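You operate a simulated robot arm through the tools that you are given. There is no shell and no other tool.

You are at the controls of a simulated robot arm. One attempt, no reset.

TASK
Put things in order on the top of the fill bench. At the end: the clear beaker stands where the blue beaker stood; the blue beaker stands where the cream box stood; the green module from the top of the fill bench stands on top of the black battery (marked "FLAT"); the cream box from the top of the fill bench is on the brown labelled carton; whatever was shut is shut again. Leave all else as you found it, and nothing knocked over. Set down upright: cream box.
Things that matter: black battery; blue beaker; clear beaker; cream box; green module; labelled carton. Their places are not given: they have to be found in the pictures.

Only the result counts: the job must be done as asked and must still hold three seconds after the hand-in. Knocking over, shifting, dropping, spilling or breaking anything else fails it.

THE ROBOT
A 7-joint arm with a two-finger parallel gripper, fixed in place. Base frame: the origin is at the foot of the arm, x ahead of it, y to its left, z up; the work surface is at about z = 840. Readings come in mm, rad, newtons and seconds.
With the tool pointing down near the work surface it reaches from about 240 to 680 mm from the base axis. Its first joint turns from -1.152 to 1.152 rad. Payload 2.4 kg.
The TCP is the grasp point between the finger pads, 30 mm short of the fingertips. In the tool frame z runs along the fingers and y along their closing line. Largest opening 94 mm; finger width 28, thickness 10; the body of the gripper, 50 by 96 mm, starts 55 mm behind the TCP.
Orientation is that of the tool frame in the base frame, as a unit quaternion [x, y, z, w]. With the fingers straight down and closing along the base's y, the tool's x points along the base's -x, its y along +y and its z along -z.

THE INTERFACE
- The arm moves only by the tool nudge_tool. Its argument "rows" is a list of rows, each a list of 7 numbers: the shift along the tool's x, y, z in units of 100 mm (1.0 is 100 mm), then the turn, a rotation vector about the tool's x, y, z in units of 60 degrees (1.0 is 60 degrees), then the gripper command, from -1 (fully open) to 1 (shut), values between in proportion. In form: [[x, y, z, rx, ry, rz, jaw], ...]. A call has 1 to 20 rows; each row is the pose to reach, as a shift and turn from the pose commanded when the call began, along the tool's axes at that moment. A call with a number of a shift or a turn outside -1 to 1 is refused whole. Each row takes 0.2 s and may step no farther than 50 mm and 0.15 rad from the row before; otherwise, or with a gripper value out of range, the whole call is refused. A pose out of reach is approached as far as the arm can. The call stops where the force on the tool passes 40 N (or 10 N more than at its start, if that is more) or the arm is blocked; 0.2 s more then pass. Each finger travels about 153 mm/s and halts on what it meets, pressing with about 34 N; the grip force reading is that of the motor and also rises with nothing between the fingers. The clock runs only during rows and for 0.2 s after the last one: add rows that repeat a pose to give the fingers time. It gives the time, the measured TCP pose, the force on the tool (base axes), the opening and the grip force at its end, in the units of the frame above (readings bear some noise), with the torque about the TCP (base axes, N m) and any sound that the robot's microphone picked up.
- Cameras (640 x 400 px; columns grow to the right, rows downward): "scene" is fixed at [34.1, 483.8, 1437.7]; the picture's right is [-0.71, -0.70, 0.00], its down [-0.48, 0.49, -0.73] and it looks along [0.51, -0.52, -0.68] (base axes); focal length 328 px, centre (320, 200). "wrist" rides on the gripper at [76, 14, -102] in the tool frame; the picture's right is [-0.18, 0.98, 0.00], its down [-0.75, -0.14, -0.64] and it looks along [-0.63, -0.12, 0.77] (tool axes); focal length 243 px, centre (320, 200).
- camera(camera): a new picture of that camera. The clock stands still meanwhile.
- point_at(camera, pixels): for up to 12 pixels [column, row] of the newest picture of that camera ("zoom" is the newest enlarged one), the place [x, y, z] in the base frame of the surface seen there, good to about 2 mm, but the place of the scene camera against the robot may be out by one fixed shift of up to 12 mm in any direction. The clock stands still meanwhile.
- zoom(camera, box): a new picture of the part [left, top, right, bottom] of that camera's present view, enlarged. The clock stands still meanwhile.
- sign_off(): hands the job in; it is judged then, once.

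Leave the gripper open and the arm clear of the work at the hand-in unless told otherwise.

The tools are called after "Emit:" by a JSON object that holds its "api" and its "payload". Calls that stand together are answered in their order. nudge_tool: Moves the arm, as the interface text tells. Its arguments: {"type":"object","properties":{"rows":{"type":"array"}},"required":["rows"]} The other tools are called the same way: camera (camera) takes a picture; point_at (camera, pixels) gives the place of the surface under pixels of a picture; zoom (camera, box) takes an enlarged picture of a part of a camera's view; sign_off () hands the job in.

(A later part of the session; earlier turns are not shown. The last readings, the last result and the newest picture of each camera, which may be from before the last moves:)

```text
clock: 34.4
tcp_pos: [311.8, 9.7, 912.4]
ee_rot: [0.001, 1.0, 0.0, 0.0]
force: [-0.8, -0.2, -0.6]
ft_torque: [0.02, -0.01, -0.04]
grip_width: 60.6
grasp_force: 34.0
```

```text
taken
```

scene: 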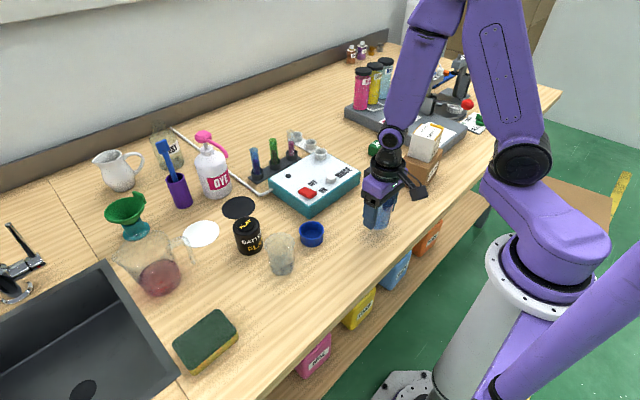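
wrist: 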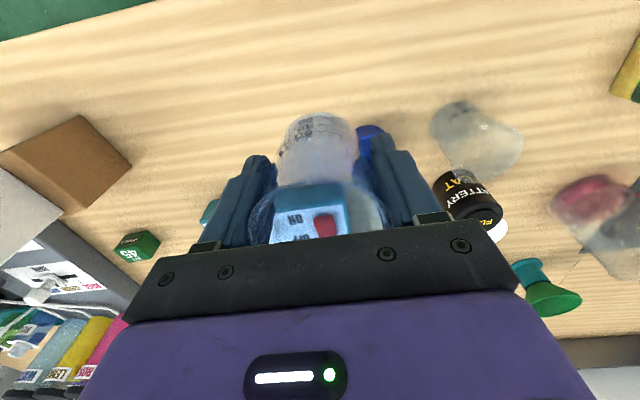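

The beaker's bottom is about 30 mm above the bench. Lowering 28 mm, then finishing in 1 mm steps.

Emit:
{"api": "nudge_tool", "payload": {"rows": [[0, 0, 0.1, 0, 0, 0, 0.2], [0, 0, 0.2, 0, 0, 0, 0.2], [0, 0, 0.26, 0, 0, 0, 0.2], [0, 0, 0.28, 0, 0, 0, 0.2], [0, 0, 0.28, 0, 0, 0, 0.2]]}}

Emit:
{"api": "nudge_tool", "payload": {"rows": [[0, 0, 0.01, 0, 0, 0, 0.2], [0, 0, 0.018, 0, 0, 0, 0.2], [0, 0, 0.018, 0, 0, 0, 0.2]]}}

```text
clock: 35.6
tcp_pos: [311.9, 10.2, 884.9]
ee_rot: [0.001, 1.0, 0.0, 0.0]
force: [0.4, -0.1, 0.0]
ft_torque: [0.0, -0.01, 0.01]
grip_width: 60.6
grasp_force: 34.1
```

```text
clock: 36.4
tcp_pos: [311.4, 10.5, 881.6]
ee_rot: [0.001, 1.0, 0.0, 0.0]
force: [-0.5, 0.3, -0.4]
ft_torque: [0.0, 0.03, -0.02]
grip_width: 60.5
grasp_force: 34.0
```

No contact force yet. Going 1 mm more.

Emit:
{"api": "nudge_tool", "payload": {"rows": [[0, 0, 0.007, 0, 0, 0, 0.2], [0, 0, 0.012, 0, 0, 0, 0.2], [0, 0, 0.012, 0, 0, 0, 0.2]]}}

```text
clock: 37.2
tcp_pos: [312.6, 11.1, 882.2]
ee_rot: [0.001, 1.0, 0.0, 0.001]
force: [-0.2, 0.3, 1.7]
ft_torque: [0.03, 0.02, 0.01]
grip_width: 60.6
grasp_force: 33.9
```

Force is 1.7 N, so it is just touching. A final half millimetre, then I'll open to 80 mm.

Emit:
{"api": "nudge_tool", "payload": {"rows": [[0, 0, 0.005, 0, 0, 0, 0.2], [0, 0, 0.005, 0, 0, 0, 0.2]]}}

```text
clock: 37.8
tcp_pos: [311.2, 9.7, 881.1]
ee_rot: [0.001, 1.0, 0.0, 0.001]
force: [0.5, -0.8, 27.5]
ft_torque: [0.02, -0.02, -0.04]
grip_width: 60.3
grasp_force: 34.2
```

Firm contact at 27.5 N. Backing off 0.6 mm and opening.

Emit:
{"api": "nudge_tool", "payload": {"rows": [[0, 0, -0.006, 0, 0, 0, 0.2], [0, 0, -0.006, 0, 0, 0, 0.2], [0, 0, -0.006, 0, 0, 0, -0.4], [0, 0, -0.006, 0, 0, 0, -0.7], [0, 0, -0.006, 0, 0, 0, -1], [0, 0, -0.006, 0, 0, 0, -1]]}}

Emit:
{"api": "camera", "payload": {"camera": "wrist"}}

```text
clock: 39.2
tcp_pos: [311.0, 9.5, 880.6]
ee_rot: [0.0, 1.0, 0.0, 0.0]
force: [-0.7, 0.0, -0.4]
ft_torque: [0.01, -0.05, 0.01]
grip_width: 94.3
grasp_force: 0.0
```

```text
taken
```

wrist: 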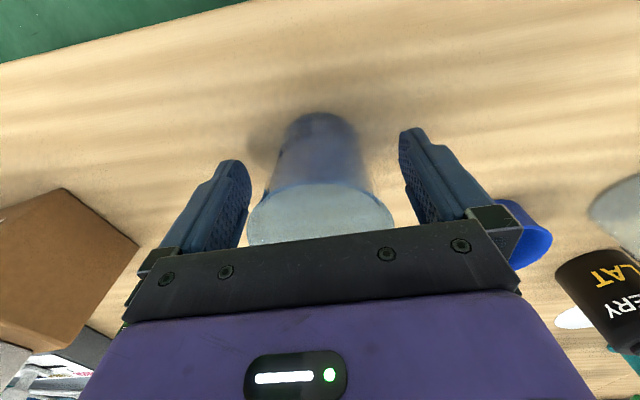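

The blue beaker stands free between the open fingers. Rising straight up 180 mm and looking back at it.

Emit:
{"api": "nudge_tool", "payload": {"rows": [[0, 0, -0.1, 0, 0, 0, -1], [0, 0, -0.3, 0, 0, 0, -1], [0, 0, -0.55, 0, 0, 0, -1], [0, 0, -0.8, 0, 0, 0, -1], [0, 0, -1.0, 0, 0, 0, -1]]}}

Emit:
{"api": "nudge_tool", "payload": {"rows": [[0, 0, -0.3, 0, 0, 0, -1], [0, 0, -0.6, 0, 0, 0, -1], [0, 0, -0.8, 0, 0, 0, -1], [0, 0, -0.8, 0, 0, 0, -1]]}}

Emit:
{"api": "camera", "payload": {"camera": "wrist"}}

Emit:
{"api": "camera", "payload": {"camera": "scene"}}

```text
clock: 40.4
tcp_pos: [310.4, 9.7, 982.3]
ee_rot: [0.001, 1.0, 0.0, 0.0]
force: [0.2, 0.3, 0.5]
ft_torque: [0.05, -0.03, 0.01]
grip_width: 94.1
grasp_force: 0.1
```

```text
clock: 41.4
tcp_pos: [311.3, 10.4, 1061.6]
ee_rot: [0.001, 1.0, 0.0, 0.0]
force: [-0.3, -0.4, 0.5]
ft_torque: [-0.01, -0.02, -0.05]
grip_width: 93.9
grasp_force: 0.1
```

```text
taken
```

wrist: 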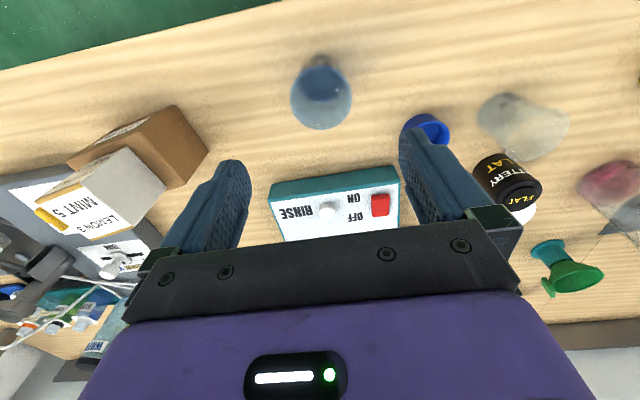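

```text
taken
```

scene: 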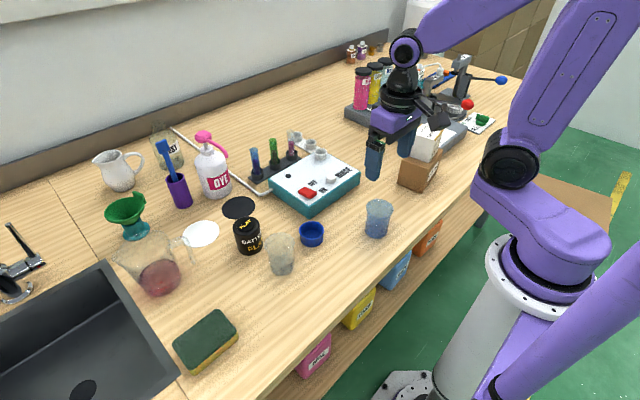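

The blue beaker stands upright, centred near (311, 10), the cream box's old place. Now the clear beaker: travelling to above (394, 235), with the fingers set to 80 mm.

Emit:
{"api": "nudge_tool", "payload": {"rows": [[-0.08, 0.2, 0, 0, 0, 0, -0.7], [-0.15, 0.4, 0, 0, 0, 0, -0.7], [-0.22, 0.6, 0, 0, 0, 0, -0.7], [-0.28, 0.75, 0, 0, 0, 0, -0.7]]}}

Emit:
{"api": "nudge_tool", "payload": {"rows": [[-0.08, 0.2, 0, 0, 0, 0, -0.7], [-0.15, 0.4, 0, 0, 0, 0, -0.7], [-0.22, 0.6, 0, 0, 0, 0, -0.7], [-0.28, 0.75, 0, 0, 0, 0, -0.7]]}}

Emit:
{"api": "nudge_tool", "payload": {"rows": [[-0.08, 0.2, 0, 0, 0, 0, -0.7], [-0.15, 0.4, 0, 0, 0, 0, -0.7], [-0.22, 0.6, 0, 0, 0, 0, -0.7], [-0.26, 0.75, 0.2, 0, 0, 0, -0.7], [-0.26, 0.75, 0.3, 0, 0, 0, -0.7], [-0.26, 0.75, 0.3, 0, 0, 0, -0.7]]}}

Emit:
{"api": "zoom", "payload": {"camera": "wrist", "box": [260, 55, 380, 155]}}

Emit:
{"api": "point_at", "payload": {"camera": "zoom", "pixels": [[320, 200], [250, 100], [300, 80], [340, 80], [200, 180], [440, 200], [210, 240], [270, 60], [350, 60]]}}

Emit:
{"api": "camera", "payload": {"camera": "wrist"}}

```text
clock: 42.4
tcp_pos: [338.8, 84.2, 1062.3]
ee_rot: [0.0, 1.0, 0.0, 0.001]
force: [0.4, -0.5, 0.8]
ft_torque: [-0.01, -0.03, 0.0]
grip_width: 80.2
grasp_force: 0.2
```

```text
clock: 43.4
tcp_pos: [367.0, 160.0, 1061.1]
ee_rot: [0.0, 1.0, 0.0, 0.0]
force: [0.0, -0.9, -0.8]
ft_torque: [0.01, -0.01, 0.01]
grip_width: 80.1
grasp_force: 0.0
```

```text
clock: 44.8
tcp_pos: [393.3, 234.9, 1031.0]
ee_rot: [0.001, 1.0, 0.001, 0.0]
force: [-0.5, 0.0, -0.1]
ft_torque: [-0.01, 0.0, 0.01]
grip_width: 80.0
grasp_force: 0.0
```

```text
4.00 times, centred on (320, 105) of wrist
```

zoom: 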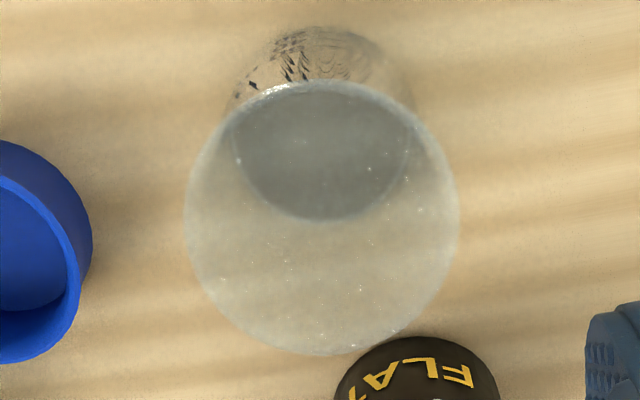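

```text
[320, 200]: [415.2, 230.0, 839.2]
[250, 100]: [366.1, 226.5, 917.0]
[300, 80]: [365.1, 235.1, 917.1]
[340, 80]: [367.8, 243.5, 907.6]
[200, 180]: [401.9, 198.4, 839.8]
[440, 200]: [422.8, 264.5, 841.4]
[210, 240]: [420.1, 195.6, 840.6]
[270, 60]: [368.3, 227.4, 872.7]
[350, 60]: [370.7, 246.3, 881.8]
```

```text
taken
```

wrist: 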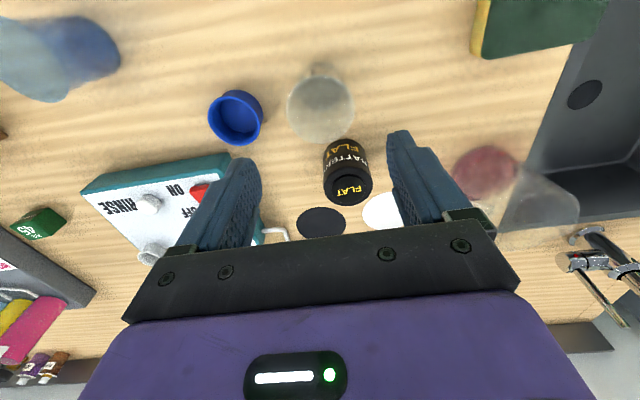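

The clear rim centre works out to about (393.6, 234.6), right under the TCP at (393.3, 234.9). Descending to z≈882 with the fingers at 80 mm.

Emit:
{"api": "nudge_tool", "payload": {"rows": [[0, 0, 0.2, 0, 0, 0, -0.7], [0, 0, 0.4, 0, 0, 0, -0.7], [0, 0, 0.6, 0, 0, 0, -0.7], [0, 0, 0.8, 0, 0, 0, -0.7], [0, 0, 0.8, 0, 0, 0, -0.7]]}}

Emit:
{"api": "nudge_tool", "payload": {"rows": [[0, 0, 0.15, 0, 0, 0, -0.7], [0, 0, 0.3, 0, 0, 0, -0.7], [0, 0, 0.45, 0, 0, 0, -0.7], [0, 0, 0.6, 0, 0, 0, -0.7], [0, 0, 0.69, 0, 0, 0, -0.7], [0, 0, 0.69, 0, 0, 0, -0.7]]}}

Emit:
{"api": "camera", "payload": {"camera": "wrist"}}

Emit:
{"api": "zoom", "payload": {"camera": "scene", "box": [180, 160, 360, 320]}}

```text
clock: 46.0
tcp_pos: [391.7, 234.4, 950.9]
ee_rot: [0.0, 1.0, 0.001, 0.0]
force: [0.3, -0.1, -0.3]
ft_torque: [0.02, 0.03, -0.04]
grip_width: 80.0
grasp_force: 0.0
```

```text
clock: 47.4
tcp_pos: [392.6, 236.2, 884.3]
ee_rot: [0.0, 1.0, -0.001, 0.001]
force: [-0.2, 0.0, 0.1]
ft_torque: [0.0, 0.02, -0.01]
grip_width: 79.9
grasp_force: 0.1
```

```text
taken
```

wrist: 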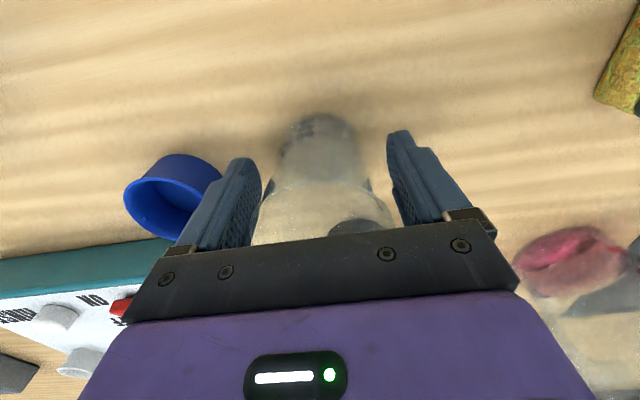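

```text
2.50 times, centred on (270, 240) of scene
```

zoom: 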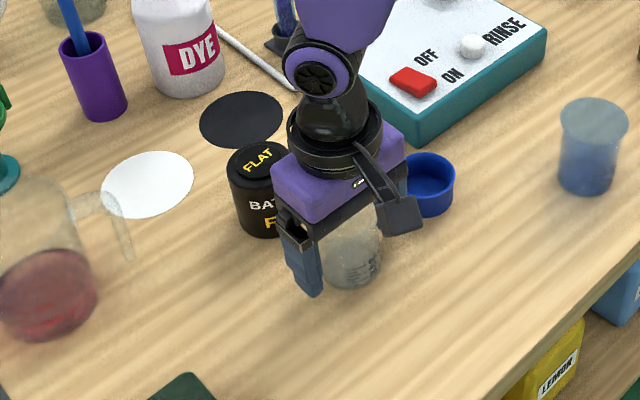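

Fingers straddle the clear beaker with no contact. Closing gradually, then a small lift.

Emit:
{"api": "nudge_tool", "payload": {"rows": [[0, 0, 0, 0, 0, 0, -0.35], [0, 0, 0, 0, 0, 0, -0.15], [0, 0, 0, 0, 0, 0, 0.05], [0, 0, 0, 0, 0, 0, 0.2], [0, 0, 0, 0, 0, 0, 0.2]]}}

Emit:
{"api": "nudge_tool", "payload": {"rows": [[0, 0, -0.05, 0, 0, 0, 0.2], [0, 0, -0.15, 0, 0, 0, 0.2], [0, 0, -0.3, 0, 0, 0, 0.2], [0, 0, -0.3, 0, 0, 0, 0.2]]}}

Emit:
{"api": "camera", "payload": {"camera": "wrist"}}

Emit:
{"api": "zoom", "payload": {"camera": "scene", "box": [180, 160, 360, 320]}}

```text
clock: 48.6
tcp_pos: [392.0, 234.7, 882.0]
ee_rot: [0.001, 1.0, 0.0, 0.0]
force: [-0.7, -0.6, 0.0]
ft_torque: [0.0, -0.01, -0.01]
grip_width: 60.9
grasp_force: 34.2
```

```text
clock: 49.6
tcp_pos: [392.9, 235.0, 912.3]
ee_rot: [0.001, 1.0, 0.0, 0.0]
force: [0.1, -0.1, 0.0]
ft_torque: [-0.01, 0.0, 0.0]
grip_width: 60.6
grasp_force: 33.4
```

```text
taken
```

wrist: 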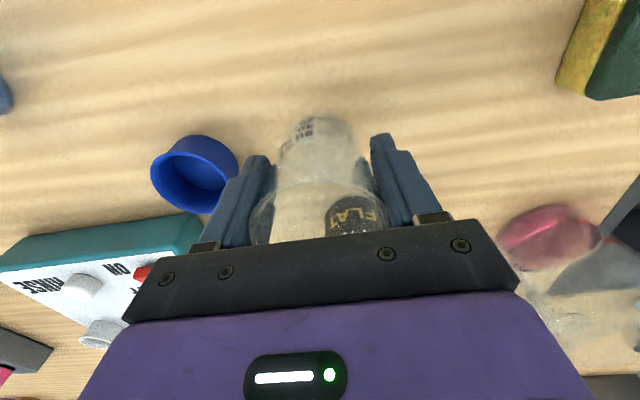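

```text
2.50 times, centred on (270, 240) of scene
```

zoom: 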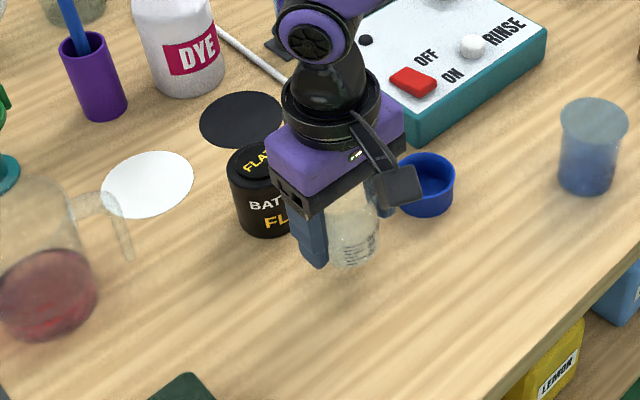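

The clear beaker is held and straight. Raising 30 mm more, then moving +95.5 mm in y to blue's old place at (393, 330.3).

Emit:
{"api": "nudge_tool", "payload": {"rows": [[0, 0, -0.15, 0, 0, 0, 0.2], [0, 0, -0.3, 0, 0, 0, 0.2], [0, 0.15, -0.3, 0, 0, 0, 0.2], [0, 0.38, -0.3, 0, 0, 0, 0.2], [0, 0.6, -0.3, 0, 0, 0, 0.2], [0, 0.8, -0.3, 0, 0, 0, 0.2], [0, 0.92, -0.3, 0, 0, 0, 0.2], [0, 0.956, -0.3, 0, 0, 0, 0.2], [0, 0.956, -0.3, 0, 0, 0, 0.2]]}}

Emit:
{"api": "camera", "payload": {"camera": "wrist"}}

Emit:
{"api": "zoom", "payload": {"camera": "scene", "box": [160, 160, 340, 320]}}

```text
clock: 51.6
tcp_pos: [392.2, 330.5, 941.1]
ee_rot: [0.001, 1.0, 0.0, -0.001]
force: [-0.9, 1.0, -0.6]
ft_torque: [0.0, 0.0, -0.04]
grip_width: 60.7
grasp_force: 33.9
```

```text
taken
```

wrist: 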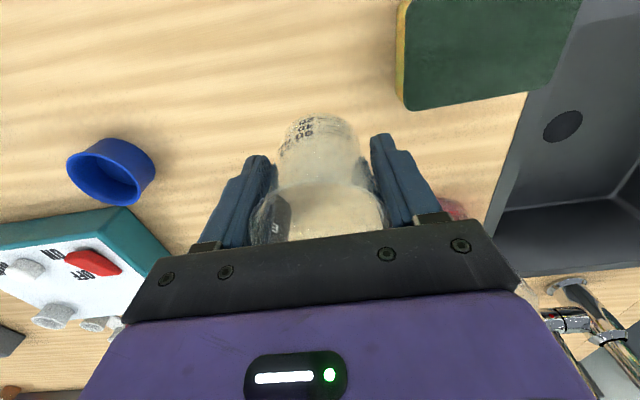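

```text
2.50 times, centred on (250, 240) of scene
```

zoom: 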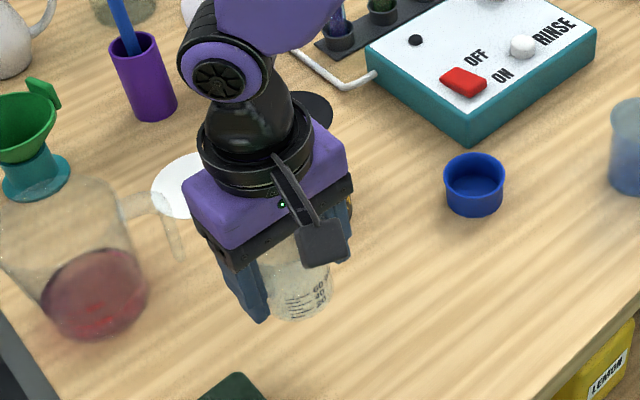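

It is above blue's old place. Lowering 58 mm, then in fine steps.

Emit:
{"api": "nudge_tool", "payload": {"rows": [[0, 0, 0.15, 0, 0, 0, 0.2], [0, 0, 0.32, 0, 0, 0, 0.2], [0, 0, 0.45, 0, 0, 0, 0.2], [0, 0, 0.54, 0, 0, 0, 0.2], [0, 0, 0.58, 0, 0, 0, 0.2], [0, 0, 0.58, 0, 0, 0, 0.2]]}}

Emit:
{"api": "nudge_tool", "payload": {"rows": [[0, 0, 0.01, 0, 0, 0, 0.2], [0, 0, 0.02, 0, 0, 0, 0.2], [0, 0, 0.02, 0, 0, 0, 0.2]]}}

```text
clock: 53.0
tcp_pos: [393.0, 329.8, 883.3]
ee_rot: [0.0, 1.0, 0.001, 0.0]
force: [-0.2, -0.3, -1.4]
ft_torque: [-0.01, 0.0, 0.0]
grip_width: 60.5
grasp_force: 34.1
```

```text
clock: 53.8
tcp_pos: [393.9, 330.4, 882.2]
ee_rot: [0.002, 1.0, -0.001, -0.001]
force: [-2.8, -2.5, 11.3]
ft_torque: [-0.11, 0.11, -0.01]
grip_width: 60.8
grasp_force: 33.8
```

Contact is at 11.3 N, so the beaker is on the bench. Easing off 0.4 mm and opening to 80 mm, to stay clear of the sponge.

Emit:
{"api": "nudge_tool", "payload": {"rows": [[0, 0, -0.004, 0, 0, 0, 0.2], [0, 0, -0.004, 0, 0, 0, -0.2], [0, 0, -0.004, 0, 0, 0, -0.5], [0, 0, -0.004, 0, 0, 0, -0.7], [0, 0, -0.004, 0, 0, 0, -0.7]]}}

Emit:
{"api": "camera", "payload": {"camera": "wrist"}}

```text
clock: 55.0
tcp_pos: [393.8, 329.9, 882.3]
ee_rot: [0.001, 1.0, 0.0, 0.0]
force: [0.1, -0.2, 0.5]
ft_torque: [-0.02, 0.0, -0.02]
grip_width: 79.9
grasp_force: 0.0
```

```text
taken
```

wrist: 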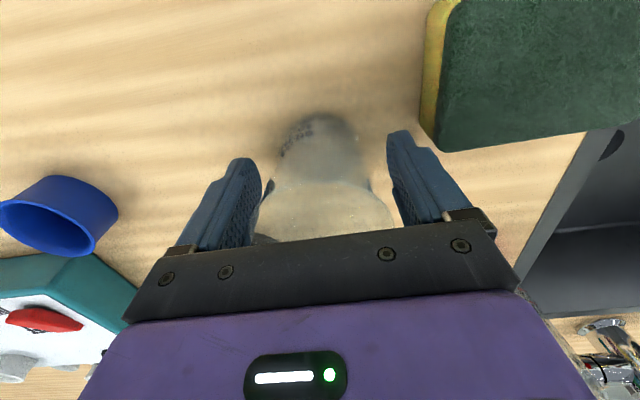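

The clear beaker is free and upright. Rising straight up 180 mm.

Emit:
{"api": "nudge_tool", "payload": {"rows": [[0, 0, -0.1, 0, 0, 0, -0.7], [0, 0, -0.3, 0, 0, 0, -0.7], [0, 0, -0.55, 0, 0, 0, -0.7], [0, 0, -0.8, 0, 0, 0, -0.7], [0, 0, -1.0, 0, 0, 0, -0.7]]}}

Emit:
{"api": "nudge_tool", "payload": {"rows": [[0, 0, -0.3, 0, 0, 0, -0.7], [0, 0, -0.6, 0, 0, 0, -0.7], [0, 0, -0.8, 0, 0, 0, -0.7], [0, 0, -0.8, 0, 0, 0, -0.7]]}}

Emit:
{"api": "camera", "payload": {"camera": "wrist"}}

Emit:
{"api": "camera", "payload": {"camera": "scene"}}

```text
clock: 56.2
tcp_pos: [394.1, 329.8, 983.3]
ee_rot: [0.001, 1.0, 0.0, 0.0]
force: [0.5, 0.2, 0.1]
ft_torque: [0.0, 0.03, 0.0]
grip_width: 80.1
grasp_force: 0.1
```

```text
clock: 57.2
tcp_pos: [394.7, 330.6, 1063.1]
ee_rot: [0.001, 1.0, 0.0, 0.0]
force: [-0.5, -0.8, 0.3]
ft_torque: [0.0, -0.02, -0.01]
grip_width: 79.8
grasp_force: 0.1
```

```text
taken
```

wrist: 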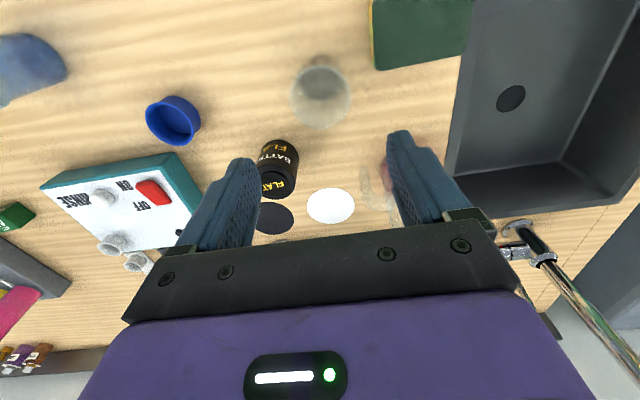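

```text
taken
```

scene: 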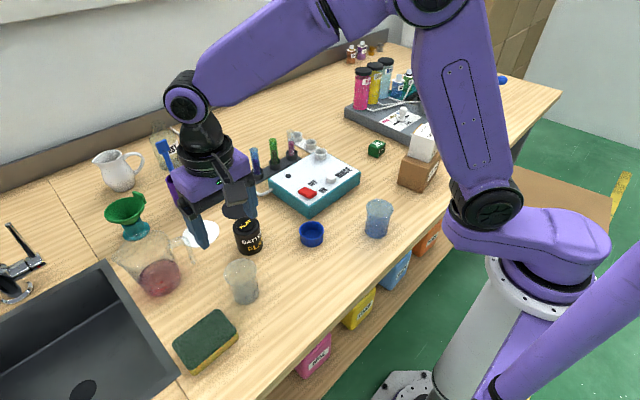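

The clear beaker now stands in blue's old place. Next I'll measure the battery top: moving -80 mm in y so it lies between the fingers in the view.

Emit:
{"api": "nudge_tool", "payload": {"rows": [[0.05, -0.2, 0, 0, 0, 0, -1], [0.1, -0.4, 0, 0, 0, 0, -1], [0.2, -0.6, -0.1, 0, 0, 0, -1], [0.3, -0.8, -0.3, 0, 0, 0, -1], [0.3, -0.8, -0.3, 0, 0, 0, -1]]}}

Emit:
{"api": "camera", "payload": {"camera": "wrist"}}

Emit:
{"api": "zoom", "payload": {"camera": "wrist", "box": [280, 110, 360, 190]}}

```text
clock: 58.4
tcp_pos: [363.9, 250.1, 1094.0]
ee_rot: [0.001, 1.0, 0.0, 0.0]
force: [0.0, -0.6, 1.2]
ft_torque: [-0.01, -0.03, 0.01]
grip_width: 94.0
grasp_force: 0.1
```

```text
taken
```

wrist: 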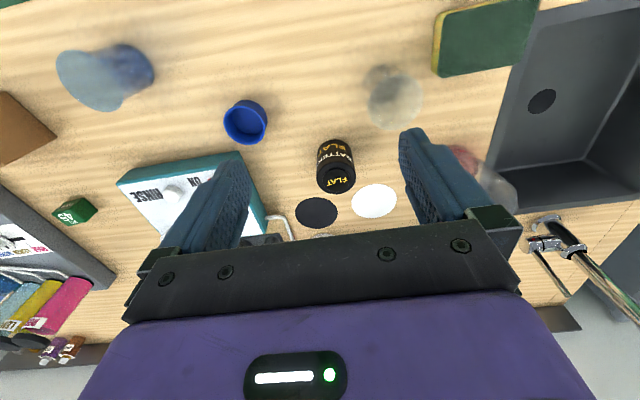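

```text
5.00 times, centred on (320, 150) of wrist
```

zoom: 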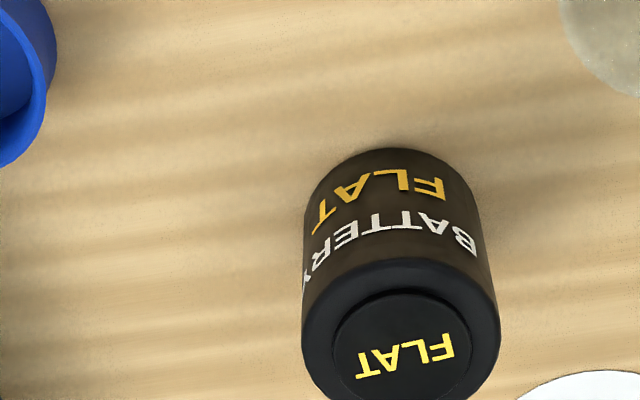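

Emit:
{"api": "zoom", "payload": {"camera": "wrist", "box": [300, 135, 370, 205]}}

Emit:
{"api": "point_at", "payload": {"camera": "zoom", "pixels": [[320, 200], [320, 300], [250, 290], [380, 290], [320, 250], [320, 340], [200, 270], [440, 260], [320, 218], [230, 340], [420, 330], [320, 370]]}}

```text
5.71 times, centred on (335, 170) of wrist
```

zoom: 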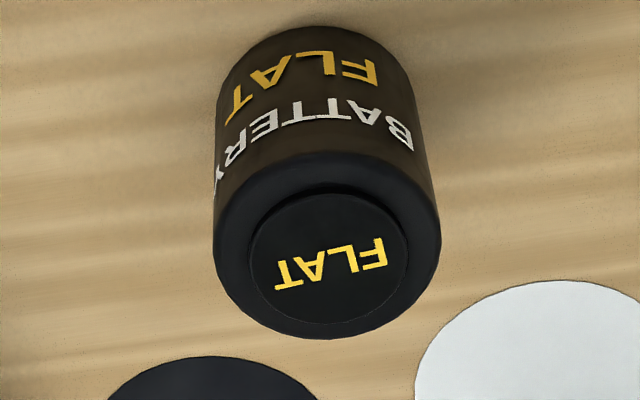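

```text
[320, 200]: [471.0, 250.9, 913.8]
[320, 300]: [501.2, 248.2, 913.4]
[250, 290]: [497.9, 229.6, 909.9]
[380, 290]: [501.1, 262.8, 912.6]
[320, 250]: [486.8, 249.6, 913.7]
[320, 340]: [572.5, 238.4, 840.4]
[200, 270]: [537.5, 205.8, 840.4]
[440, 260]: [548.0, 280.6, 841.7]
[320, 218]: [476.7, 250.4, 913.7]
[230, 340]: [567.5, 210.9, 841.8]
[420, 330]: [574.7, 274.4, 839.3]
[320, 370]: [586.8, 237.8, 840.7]
```

The battery cap top is at z≈913.7. I'll point at its edges to get the centre accurately, and query the module's surroundings again from here.

Emit:
{"api": "point_at", "payload": {"camera": "zoom", "pixels": [[253, 262], [403, 252], [325, 195], [332, 320], [270, 215], [385, 300], [270, 302], [385, 212], [230, 250], [425, 240], [315, 165], [335, 333]]}}

Emit:
{"api": "point_at", "payload": {"camera": "wrist", "pixels": [[75, 208], [85, 215], [60, 222], [55, 215], [87, 262], [40, 220], [125, 183], [160, 235]]}}

```text
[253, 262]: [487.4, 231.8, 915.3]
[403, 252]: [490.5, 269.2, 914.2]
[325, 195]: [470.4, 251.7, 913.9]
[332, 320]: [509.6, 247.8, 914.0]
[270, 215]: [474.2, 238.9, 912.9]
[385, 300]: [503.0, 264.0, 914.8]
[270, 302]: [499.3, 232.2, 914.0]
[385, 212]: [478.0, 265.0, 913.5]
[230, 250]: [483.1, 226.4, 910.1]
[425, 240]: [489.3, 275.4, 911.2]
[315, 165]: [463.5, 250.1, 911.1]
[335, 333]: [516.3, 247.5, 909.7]
```

```text
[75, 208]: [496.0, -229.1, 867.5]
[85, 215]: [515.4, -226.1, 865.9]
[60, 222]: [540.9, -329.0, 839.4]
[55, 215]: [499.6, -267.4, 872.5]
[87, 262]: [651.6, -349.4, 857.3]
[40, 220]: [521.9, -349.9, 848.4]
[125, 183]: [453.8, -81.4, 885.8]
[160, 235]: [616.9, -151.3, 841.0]
```

The battery cap centre is about (489.5, 250.4), radius ~20 mm, top z≈914. Now I'll check the tall bottles near the module with the scene camera before travelling there.

Emit:
{"api": "camera", "payload": {"camera": "scene"}}

Emit:
{"api": "point_at", "payload": {"camera": "scene", "pixels": [[362, 70], [362, 90], [362, 106], [376, 85], [376, 65], [387, 62], [346, 115], [371, 132], [376, 147], [402, 118], [470, 103], [430, 130]]}}

Emit:
{"api": "zoom", "payload": {"camera": "scene", "box": [330, 50, 510, 200]}}

```text
taken
```

scene: 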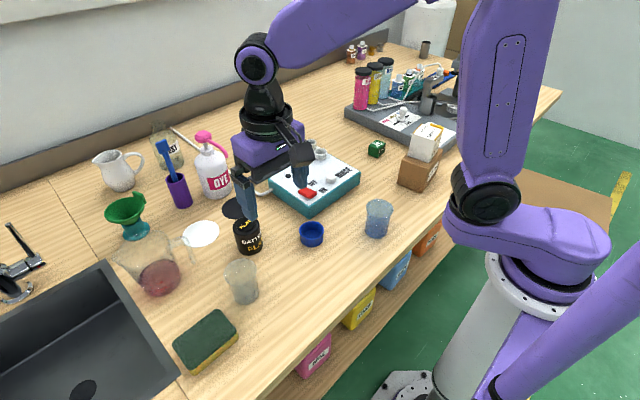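

```text
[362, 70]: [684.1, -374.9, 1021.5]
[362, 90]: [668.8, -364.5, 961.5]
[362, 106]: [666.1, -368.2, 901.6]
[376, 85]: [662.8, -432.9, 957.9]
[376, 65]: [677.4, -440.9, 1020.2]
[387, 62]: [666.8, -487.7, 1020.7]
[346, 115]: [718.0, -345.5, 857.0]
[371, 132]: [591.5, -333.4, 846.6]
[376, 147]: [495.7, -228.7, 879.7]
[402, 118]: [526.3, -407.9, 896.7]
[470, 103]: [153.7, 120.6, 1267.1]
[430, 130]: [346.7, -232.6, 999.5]
```

```text
2.67 times, centred on (420, 125) of scene
```

zoom: 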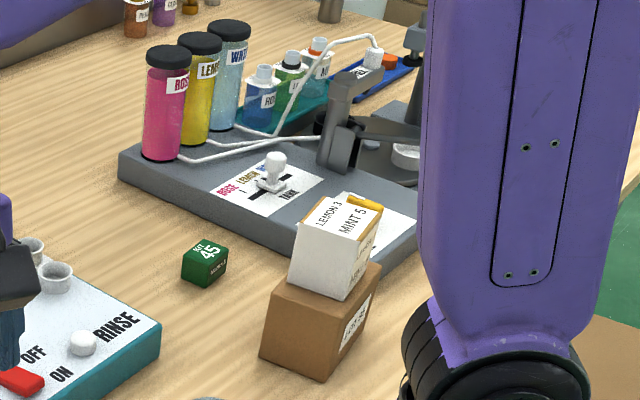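

The bottles are over 150 mm away from the module, and the cream box top on the carton is at z≈995, with the wrist camera passing about 25 mm clear. Travelling at z≈1094 from here to above the module at (508.9, -249).

Emit:
{"api": "nudge_tool", "payload": {"rows": [[-0.06, -0.2, 0, 0, 0, 0, -1], [-0.14, -0.45, 0, 0, 0, 0, -1], [-0.21, -0.72, 0, 0, 0, 0, -1], [-0.29, -0.998, 0, 0, 0, 0, -1]]}}

Emit:
{"api": "nudge_tool", "payload": {"rows": [[-0.08, -0.28, 0, 0, 0, 0, -1], [-0.15, -0.52, 0, 0, 0, 0, -1], [-0.22, -0.76, 0, 0, 0, 0, -1], [-0.29, -0.998, 0, 0, 0, 0, -1]]}}

Emit:
{"api": "nudge_tool", "payload": {"rows": [[-0.08, -0.28, 0, 0, 0, 0, -1], [-0.15, -0.52, 0, 0, 0, 0, -1], [-0.22, -0.76, 0, 0, 0, 0, -1], [-0.29, -0.998, 0, 0, 0, 0, -1]]}}

Emit:
{"api": "nudge_tool", "payload": {"rows": [[-0.08, -0.28, 0, 0, 0, 0, -1], [-0.15, -0.52, 0, 0, 0, 0, -1], [-0.22, -0.76, 0, 0, 0, 0, -1], [-0.29, -0.998, 0, 0, 0, 0, -1]]}}

Emit:
{"api": "nudge_tool", "payload": {"rows": [[-0.08, -0.28, 0, 0, 0, -0.02, -1], [-0.15, -0.52, 0, 0, 0, -0.04, -1], [-0.22, -0.76, 0, 0, 0, -0.06, -1], [-0.28, -0.95, 0, 0, 0, -0.072, -1], [-0.29, -0.998, 0, 0, 0, -0.072, -1], [-0.29, -0.998, 0, 0, 0, -0.072, -1]]}}

Emit:
{"api": "camera", "payload": {"camera": "wrist"}}

Emit:
{"api": "camera", "payload": {"camera": "scene"}}

```text
clock: 59.4
tcp_pos: [392.7, 149.7, 1092.4]
ee_rot: [0.001, 1.0, 0.0, 0.0]
force: [-0.1, -0.3, 0.4]
ft_torque: [0.0, -0.03, 0.0]
grip_width: 94.1
grasp_force: 0.0
```

```text
clock: 60.4
tcp_pos: [421.8, 51.1, 1094.1]
ee_rot: [0.0, 1.0, 0.0, 0.0]
force: [0.2, 0.0, -1.1]
ft_torque: [-0.02, 0.03, -0.01]
grip_width: 93.9
grasp_force: 0.1
```

```text
clock: 61.4
tcp_pos: [450.3, -49.0, 1091.7]
ee_rot: [0.001, 1.0, 0.0, -0.001]
force: [0.1, -1.4, 0.5]
ft_torque: [0.01, 0.05, -0.01]
grip_width: 94.2
grasp_force: 0.1
```

```text
clock: 62.4
tcp_pos: [479.5, -150.6, 1092.4]
ee_rot: [0.001, 1.0, 0.001, 0.0]
force: [-0.1, -0.2, 0.0]
ft_torque: [0.0, -0.01, -0.02]
grip_width: 94.0
grasp_force: 0.0
```

```text
clock: 63.8
tcp_pos: [506.7, -249.7, 1091.8]
ee_rot: [-0.037, 0.999, 0.0, 0.0]
force: [0.3, 0.4, -1.0]
ft_torque: [0.0, 0.02, 0.0]
grip_width: 93.8
grasp_force: 0.1
```

```text
taken
```

wrist: 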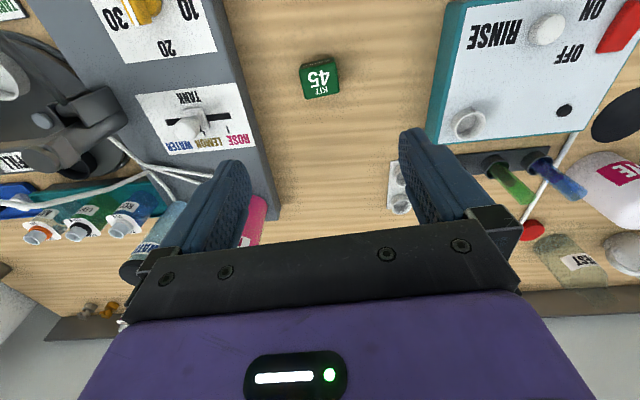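

```text
taken
```

scene: 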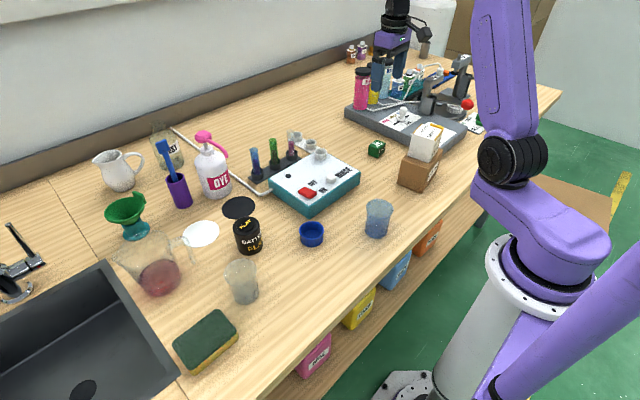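

The hand is above the module, which appears at (320,77). Zooming to refine its centre and yaw from this overhead view.

Emit:
{"api": "zoom", "payload": {"camera": "wrist", "box": [290, 45, 354, 109]}}

Emit:
{"api": "point_at", "payload": {"camera": "zoom", "pixels": [[320, 200], [220, 150], [420, 120], [440, 270], [230, 290], [320, 130], [330, 275], [215, 220], [435, 200]]}}

```text
6.25 times, centred on (322, 77) of wrist
```

zoom: 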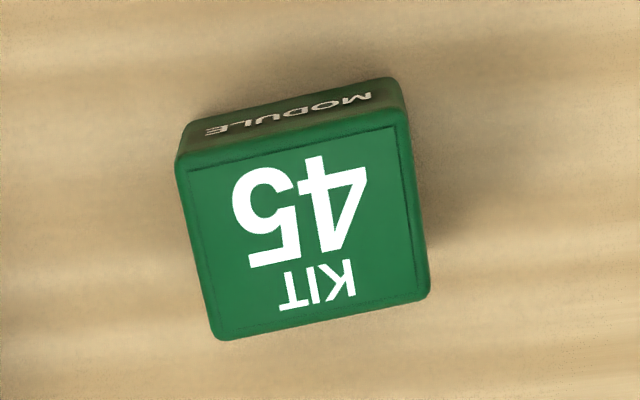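

```text
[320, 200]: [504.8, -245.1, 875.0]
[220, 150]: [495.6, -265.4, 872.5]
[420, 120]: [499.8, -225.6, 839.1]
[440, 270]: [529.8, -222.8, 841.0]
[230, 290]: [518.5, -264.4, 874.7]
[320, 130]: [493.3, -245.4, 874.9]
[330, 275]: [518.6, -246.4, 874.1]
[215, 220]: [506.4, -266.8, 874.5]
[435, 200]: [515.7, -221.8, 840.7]
```

Emit:
{"api": "point_at", "payload": {"camera": "zoom", "pixels": [[190, 172], [396, 130], [420, 292], [225, 330], [308, 231], [205, 250], [410, 210], [295, 148], [322, 310]]}}

```text
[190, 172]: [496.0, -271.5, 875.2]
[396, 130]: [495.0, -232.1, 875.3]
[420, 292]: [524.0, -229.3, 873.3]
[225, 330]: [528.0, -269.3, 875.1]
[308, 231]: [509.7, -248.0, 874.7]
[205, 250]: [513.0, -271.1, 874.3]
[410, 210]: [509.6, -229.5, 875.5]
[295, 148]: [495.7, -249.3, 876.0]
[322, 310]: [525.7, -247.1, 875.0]
```

The module centre is (510.5, -249.7), yaw about +4.2°, matching the hand. Descending 200 mm in two calls, with a small x trim.

Emit:
{"api": "nudge_tool", "payload": {"rows": [[-0.03, 0, 0.25, 0, 0, 0, -0.7], [-0.03, 0, 0.5, 0, 0, 0, -0.7], [-0.03, 0, 0.75, 0, 0, 0, -0.7], [-0.03, 0, 1.0, 0, 0, 0, -0.7], [-0.03, 0, 1.0, 0, 0, 0, -0.7]]}}

Emit:
{"api": "camera", "payload": {"camera": "wrist"}}

Emit:
{"api": "zoom", "payload": {"camera": "scene", "box": [330, 20, 530, 200]}}

```text
clock: 65.0
tcp_pos: [511.2, -248.2, 992.4]
ee_rot: [-0.038, 0.999, 0.001, 0.0]
force: [-0.3, 0.1, 0.6]
ft_torque: [0.02, 0.0, -0.02]
grip_width: 79.7
grasp_force: 0.0
```

```text
taken
```

wrist: 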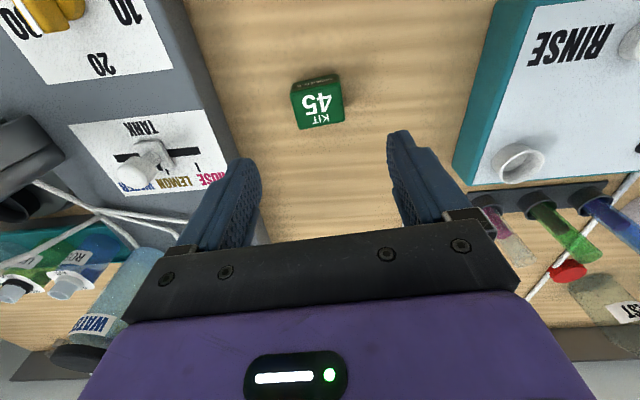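

```text
2.22 times, centred on (430, 110) of scene
```

zoom: 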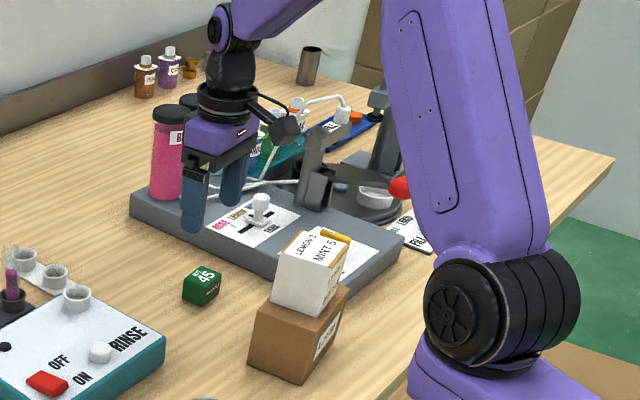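

All clear. The module sits on the centreline at (318,102). Descending 100 mm more, and then 17 mm to TCP z≈875, with fingertips about 5 mm above the bench.

Emit:
{"api": "nudge_tool", "payload": {"rows": [[0, 0, 0.25, 0, 0, 0, -0.7], [0, 0, 0.5, 0, 0, 0, -0.7], [0, 0, 0.75, 0, 0, 0, -0.7], [0, 0, 1.0, 0, 0, 0, -0.7], [0, 0, 1.0, 0, 0, 0, -0.7]]}}

Emit:
{"api": "camera", "payload": {"camera": "wrist"}}

Emit:
{"api": "zoom", "payload": {"camera": "scene", "box": [330, 50, 490, 200]}}

```text
clock: 66.2
tcp_pos: [510.6, -248.4, 892.7]
ee_rot: [-0.037, 0.999, 0.0, -0.001]
force: [0.3, 0.1, -0.2]
ft_torque: [-0.01, 0.02, 0.04]
grip_width: 80.0
grasp_force: 0.0
```

```text
taken
```

wrist: 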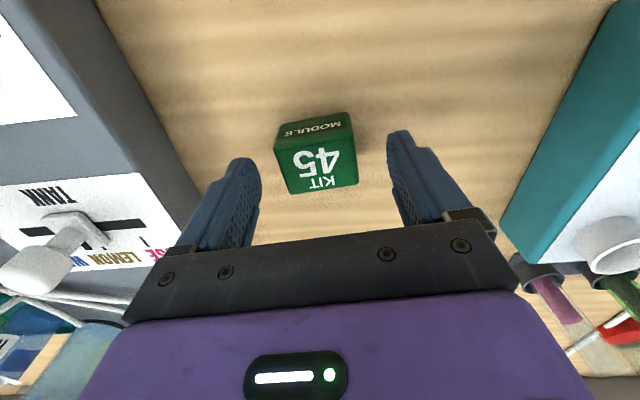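

```text
2.67 times, centred on (410, 125) of scene
```

zoom: 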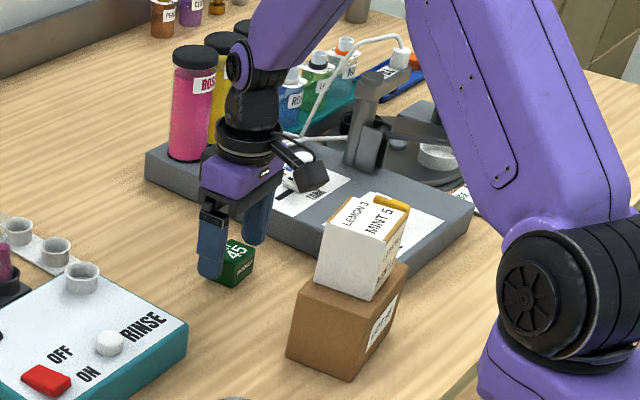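

The module is centred between the fingers within about 1–2 mm. Final 17.5 mm descent with a 1 mm y trim, then closing.

Emit:
{"api": "nudge_tool", "payload": {"rows": [[0, -0.012, 0.08, 0, 0, 0, -0.7], [0, -0.012, 0.15, 0, 0, 0, -0.7], [0, -0.012, 0.175, 0, 0, 0, -0.7], [0, -0.012, 0.175, 0, 0, 0, -0.7]]}}

Emit:
{"api": "nudge_tool", "payload": {"rows": [[0, 0, 0, 0, 0, 0, -0.3], [0, 0, 0, 0, 0, 0, 0], [0, 0, 0, 0, 0, 0, 0.3], [0, 0, 0, 0, 0, 0, 0.5], [0, 0, 0, 0, 0, 0, 0.5]]}}

Emit:
{"api": "camera", "payload": {"camera": "wrist"}}

```text
clock: 67.2
tcp_pos: [510.5, -249.6, 876.1]
ee_rot: [-0.036, 0.999, 0.0, -0.001]
force: [0.3, -0.6, -0.2]
ft_torque: [0.0, -0.01, -0.01]
grip_width: 79.9
grasp_force: 0.1
```

```text
clock: 68.4
tcp_pos: [511.1, -250.0, 874.7]
ee_rot: [-0.037, 0.999, 0.0, 0.0]
force: [-0.2, 0.2, -0.2]
ft_torque: [-0.03, 0.02, 0.01]
grip_width: 49.4
grasp_force: 34.2
```

```text
taken
```

wrist: 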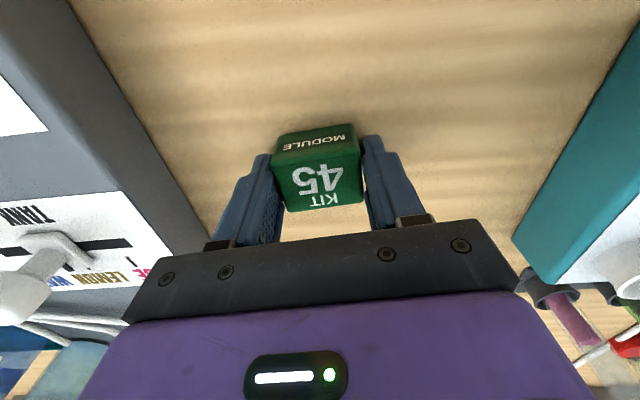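

The grip reads 49.4 mm at 34 N (the module plus the usual ~5 mm pad offset). Lifting 30 mm, then on up.

Emit:
{"api": "nudge_tool", "payload": {"rows": [[0, 0, -0.05, 0, 0, 0, 0.5], [0, 0, -0.15, 0, 0, 0, 0.5], [0, 0, -0.35, 0, 0, 0, 0.5], [0, 0, -0.6, 0, 0, 0, 0.5], [0, 0, -0.85, 0, 0, 0, 0.5], [0, 0, -1.0, 0, 0, 0, 0.5]]}}

Emit:
{"api": "nudge_tool", "payload": {"rows": [[0, 0, -0.25, 0, 0, 0, 0.5], [0, 0, -0.5, 0, 0, 0, 0.5], [0, 0, -0.75, 0, 0, 0, 0.5], [0, 0, -1.0, 0, 0, 0, 0.5], [0, 0, -1.0, 0, 0, 0, 0.5]]}}

Emit:
{"api": "camera", "payload": {"camera": "wrist"}}

Emit:
{"api": "camera", "payload": {"camera": "scene"}}

Emit:
{"api": "point_at", "payload": {"camera": "scene", "pixels": [[213, 170], [205, 138], [180, 190], [165, 150], [256, 165], [273, 155], [247, 224], [281, 190]]}}

```text
clock: 69.8
tcp_pos: [510.1, -249.6, 975.1]
ee_rot: [-0.037, 0.999, -0.001, -0.001]
force: [-0.1, 0.3, -0.4]
ft_torque: [0.01, 0.0, 0.02]
grip_width: 49.5
grasp_force: 34.1
```

```text
clock: 71.0
tcp_pos: [509.5, -248.5, 1077.0]
ee_rot: [-0.037, 0.999, 0.0, 0.0]
force: [-0.4, 0.7, -0.2]
ft_torque: [0.01, 0.0, 0.03]
grip_width: 49.5
grasp_force: 33.8
```

```text
taken
```

wrist: 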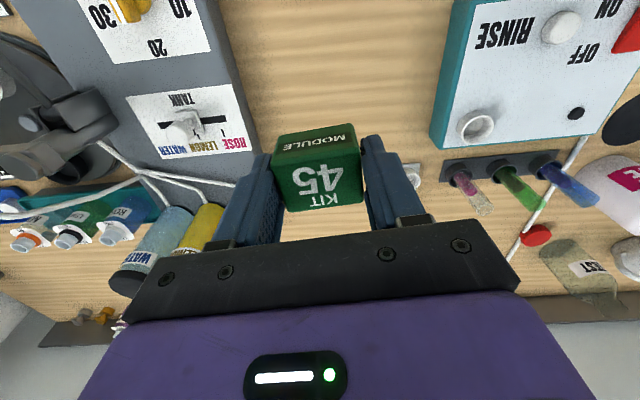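

```text
taken
```

scene: 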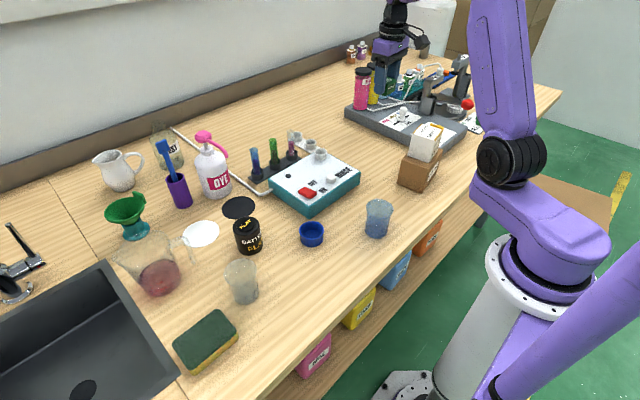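

```text
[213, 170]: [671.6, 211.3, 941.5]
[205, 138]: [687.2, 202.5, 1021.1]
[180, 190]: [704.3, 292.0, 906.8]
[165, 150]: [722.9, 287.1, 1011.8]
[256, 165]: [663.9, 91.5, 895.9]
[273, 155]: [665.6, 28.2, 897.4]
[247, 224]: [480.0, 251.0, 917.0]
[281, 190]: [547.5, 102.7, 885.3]
```

The module is held level. The nearest tall items to the battery (dye bottle at x≈672) are well clear of the hand. Travelling +500 mm in y at this height to above the battery at (489.5, 250.4).

Emit:
{"api": "nudge_tool", "payload": {"rows": [[0, 0.2, 0, 0, 0, 0, 0.5], [-0.01, 0.45, 0, 0, 0, 0, 0.5], [-0.02, 0.72, 0, 0, 0, 0, 0.5], [-0.032, 1.0, 0, 0, 0, 0, 0.5]]}}

Emit:
{"api": "nudge_tool", "payload": {"rows": [[0, 0.25, 0, 0, 0, 0, 0.5], [-0.01, 0.5, 0, 0, 0, 0, 0.5], [-0.02, 0.75, 0, 0, 0, 0, 0.5], [-0.032, 1.0, 0, 0, 0, 0, 0.5]]}}

Emit:
{"api": "nudge_tool", "payload": {"rows": [[0, 0.25, 0, 0, 0, 0, 0.5], [-0.01, 0.5, 0, 0, 0, 0, 0.5], [-0.02, 0.75, 0, 0, 0, 0, 0.5], [-0.032, 1.0, 0, 0, 0, 0, 0.5]]}}

Emit:
{"api": "nudge_tool", "payload": {"rows": [[0, 0.25, 0, 0, 0, 0, 0.5], [-0.01, 0.5, 0, 0, 0, 0, 0.5], [-0.02, 0.75, 0, 0, 0, 0, 0.5], [-0.032, 1.0, 0, 0, 0, 0, 0.5]]}}

Emit:
{"api": "nudge_tool", "payload": {"rows": [[0, 0.25, 0, 0, 0, 0, 0.5], [-0.01, 0.5, 0, 0, 0, 0, 0.5], [-0.02, 0.75, 0, 0, 0, 0, 0.5], [-0.03, 0.9, 0, 0, 0, 0, 0.5], [-0.032, 1.0, 0, 0, 0, 0, 0.5], [-0.032, 1.0, 0, 0, 0, 0, 0.5]]}}

Emit:
{"api": "camera", "payload": {"camera": "wrist"}}

Emit:
{"api": "zoom", "payload": {"camera": "scene", "box": [160, 100, 340, 270]}}

```text
clock: 72.0
tcp_pos: [506.5, -149.9, 1075.7]
ee_rot: [-0.037, 0.999, 0.001, 0.001]
force: [-1.3, -0.2, -0.7]
ft_torque: [-0.01, 0.02, 0.01]
grip_width: 49.7
grasp_force: 33.4
```

```text
clock: 73.0
tcp_pos: [502.6, -49.9, 1075.3]
ee_rot: [-0.037, 0.999, 0.0, 0.0]
force: [0.4, 0.0, -0.1]
ft_torque: [-0.03, -0.01, 0.02]
grip_width: 49.8
grasp_force: 34.2
```

```text
clock: 74.0
tcp_pos: [498.4, 51.2, 1075.6]
ee_rot: [-0.037, 0.999, 0.0, 0.001]
force: [-0.3, -1.2, -0.7]
ft_torque: [0.01, 0.03, -0.02]
grip_width: 49.6
grasp_force: 34.0
```

```text
clock: 75.0
tcp_pos: [493.6, 151.5, 1075.0]
ee_rot: [-0.036, 0.999, 0.0, 0.0]
force: [0.2, -0.5, -0.8]
ft_torque: [0.01, -0.01, -0.02]
grip_width: 49.6
grasp_force: 34.1
```

```text
clock: 76.4
tcp_pos: [489.0, 249.3, 1076.3]
ee_rot: [-0.039, 0.999, -0.002, 0.0]
force: [0.1, -0.2, 0.9]
ft_torque: [0.0, 0.01, -0.02]
grip_width: 49.5
grasp_force: 34.4
```

```text
taken
```

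wrist: 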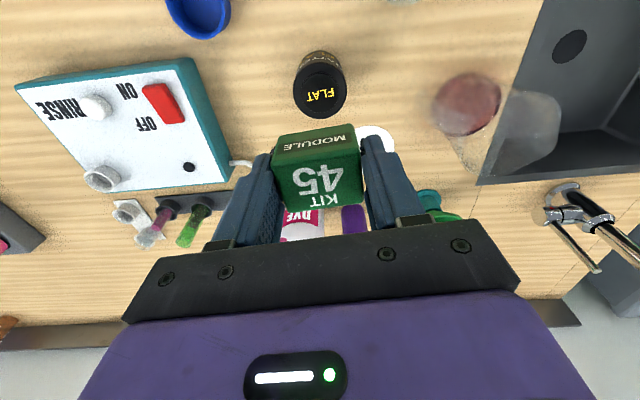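

```text
2.35 times, centred on (250, 185) of scene
```

zoom: 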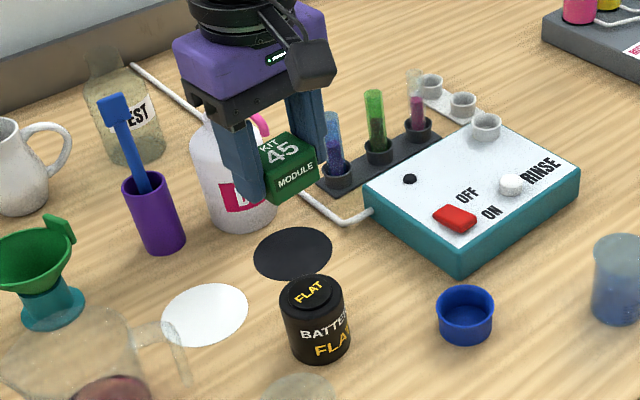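

The battery cap is visible at about (321,92) beneath the module. Measuring it again from this view to fine-align.

Emit:
{"api": "zoom", "payload": {"camera": "wrist", "box": [285, 45, 357, 125]}}

Emit:
{"api": "point_at", "payload": {"camera": "zoom", "pixels": [[320, 240], [240, 240], [400, 240], [320, 170], [320, 310]]}}

```text
5.00 times, centred on (321, 85) of wrist
```

zoom: 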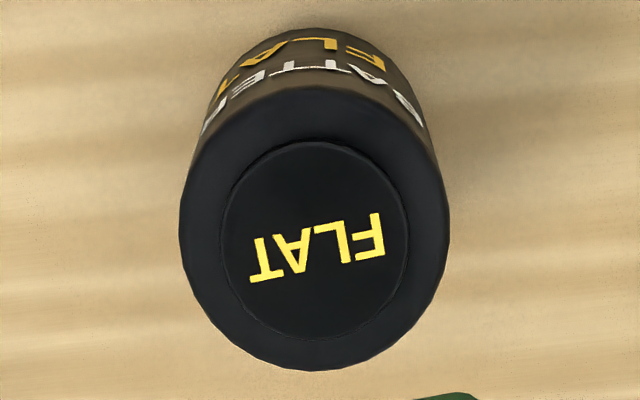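

```text
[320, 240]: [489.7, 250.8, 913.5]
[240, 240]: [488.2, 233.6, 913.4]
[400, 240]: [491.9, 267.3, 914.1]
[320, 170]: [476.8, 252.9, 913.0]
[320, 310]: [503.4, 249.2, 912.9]
```

The cap centre is (489.5, 249.9) and the hand is at (489, 249.3), which is well aligned. The module bottom is about 126 mm above the cap. Descending 100 mm and checking.

Emit:
{"api": "nudge_tool", "payload": {"rows": [[0, 0, 0.2, 0, 0, 0, 0.5], [0, 0, 0.45, 0, 0, 0, 0.5], [0, 0, 0.7, 0, 0, 0, 0.5], [0, 0, 0.9, 0, 0, 0, 0.5], [0, 0, 1.0, 0, 0, 0, 0.5], [0, 0, 1.0, 0, 0, 0, 0.5]]}}

Emit:
{"api": "camera", "payload": {"camera": "wrist"}}

Emit:
{"api": "zoom", "payload": {"camera": "scene", "box": [190, 150, 310, 270]}}

```text
clock: 77.8
tcp_pos: [489.3, 250.0, 975.9]
ee_rot: [-0.036, 0.999, 0.0, 0.0]
force: [-0.5, 0.3, -0.9]
ft_torque: [0.01, -0.03, 0.0]
grip_width: 49.7
grasp_force: 34.5
```

```text
taken
```

wrist: 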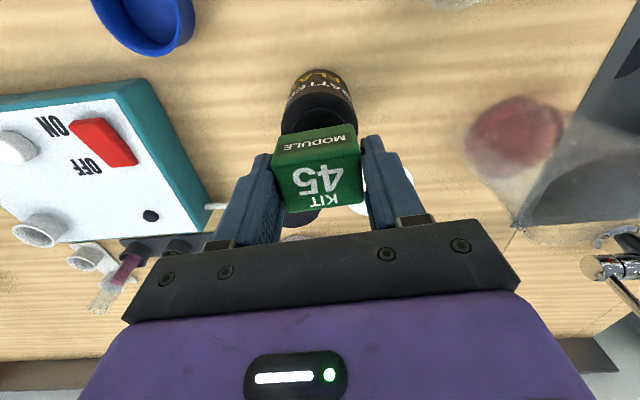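

```text
3.33 times, centred on (250, 210) of scene
```

zoom: 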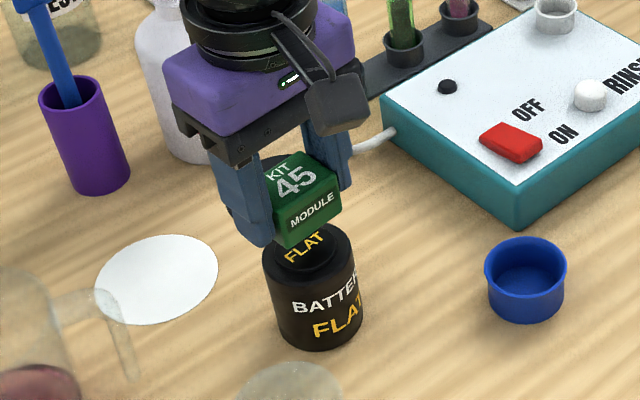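

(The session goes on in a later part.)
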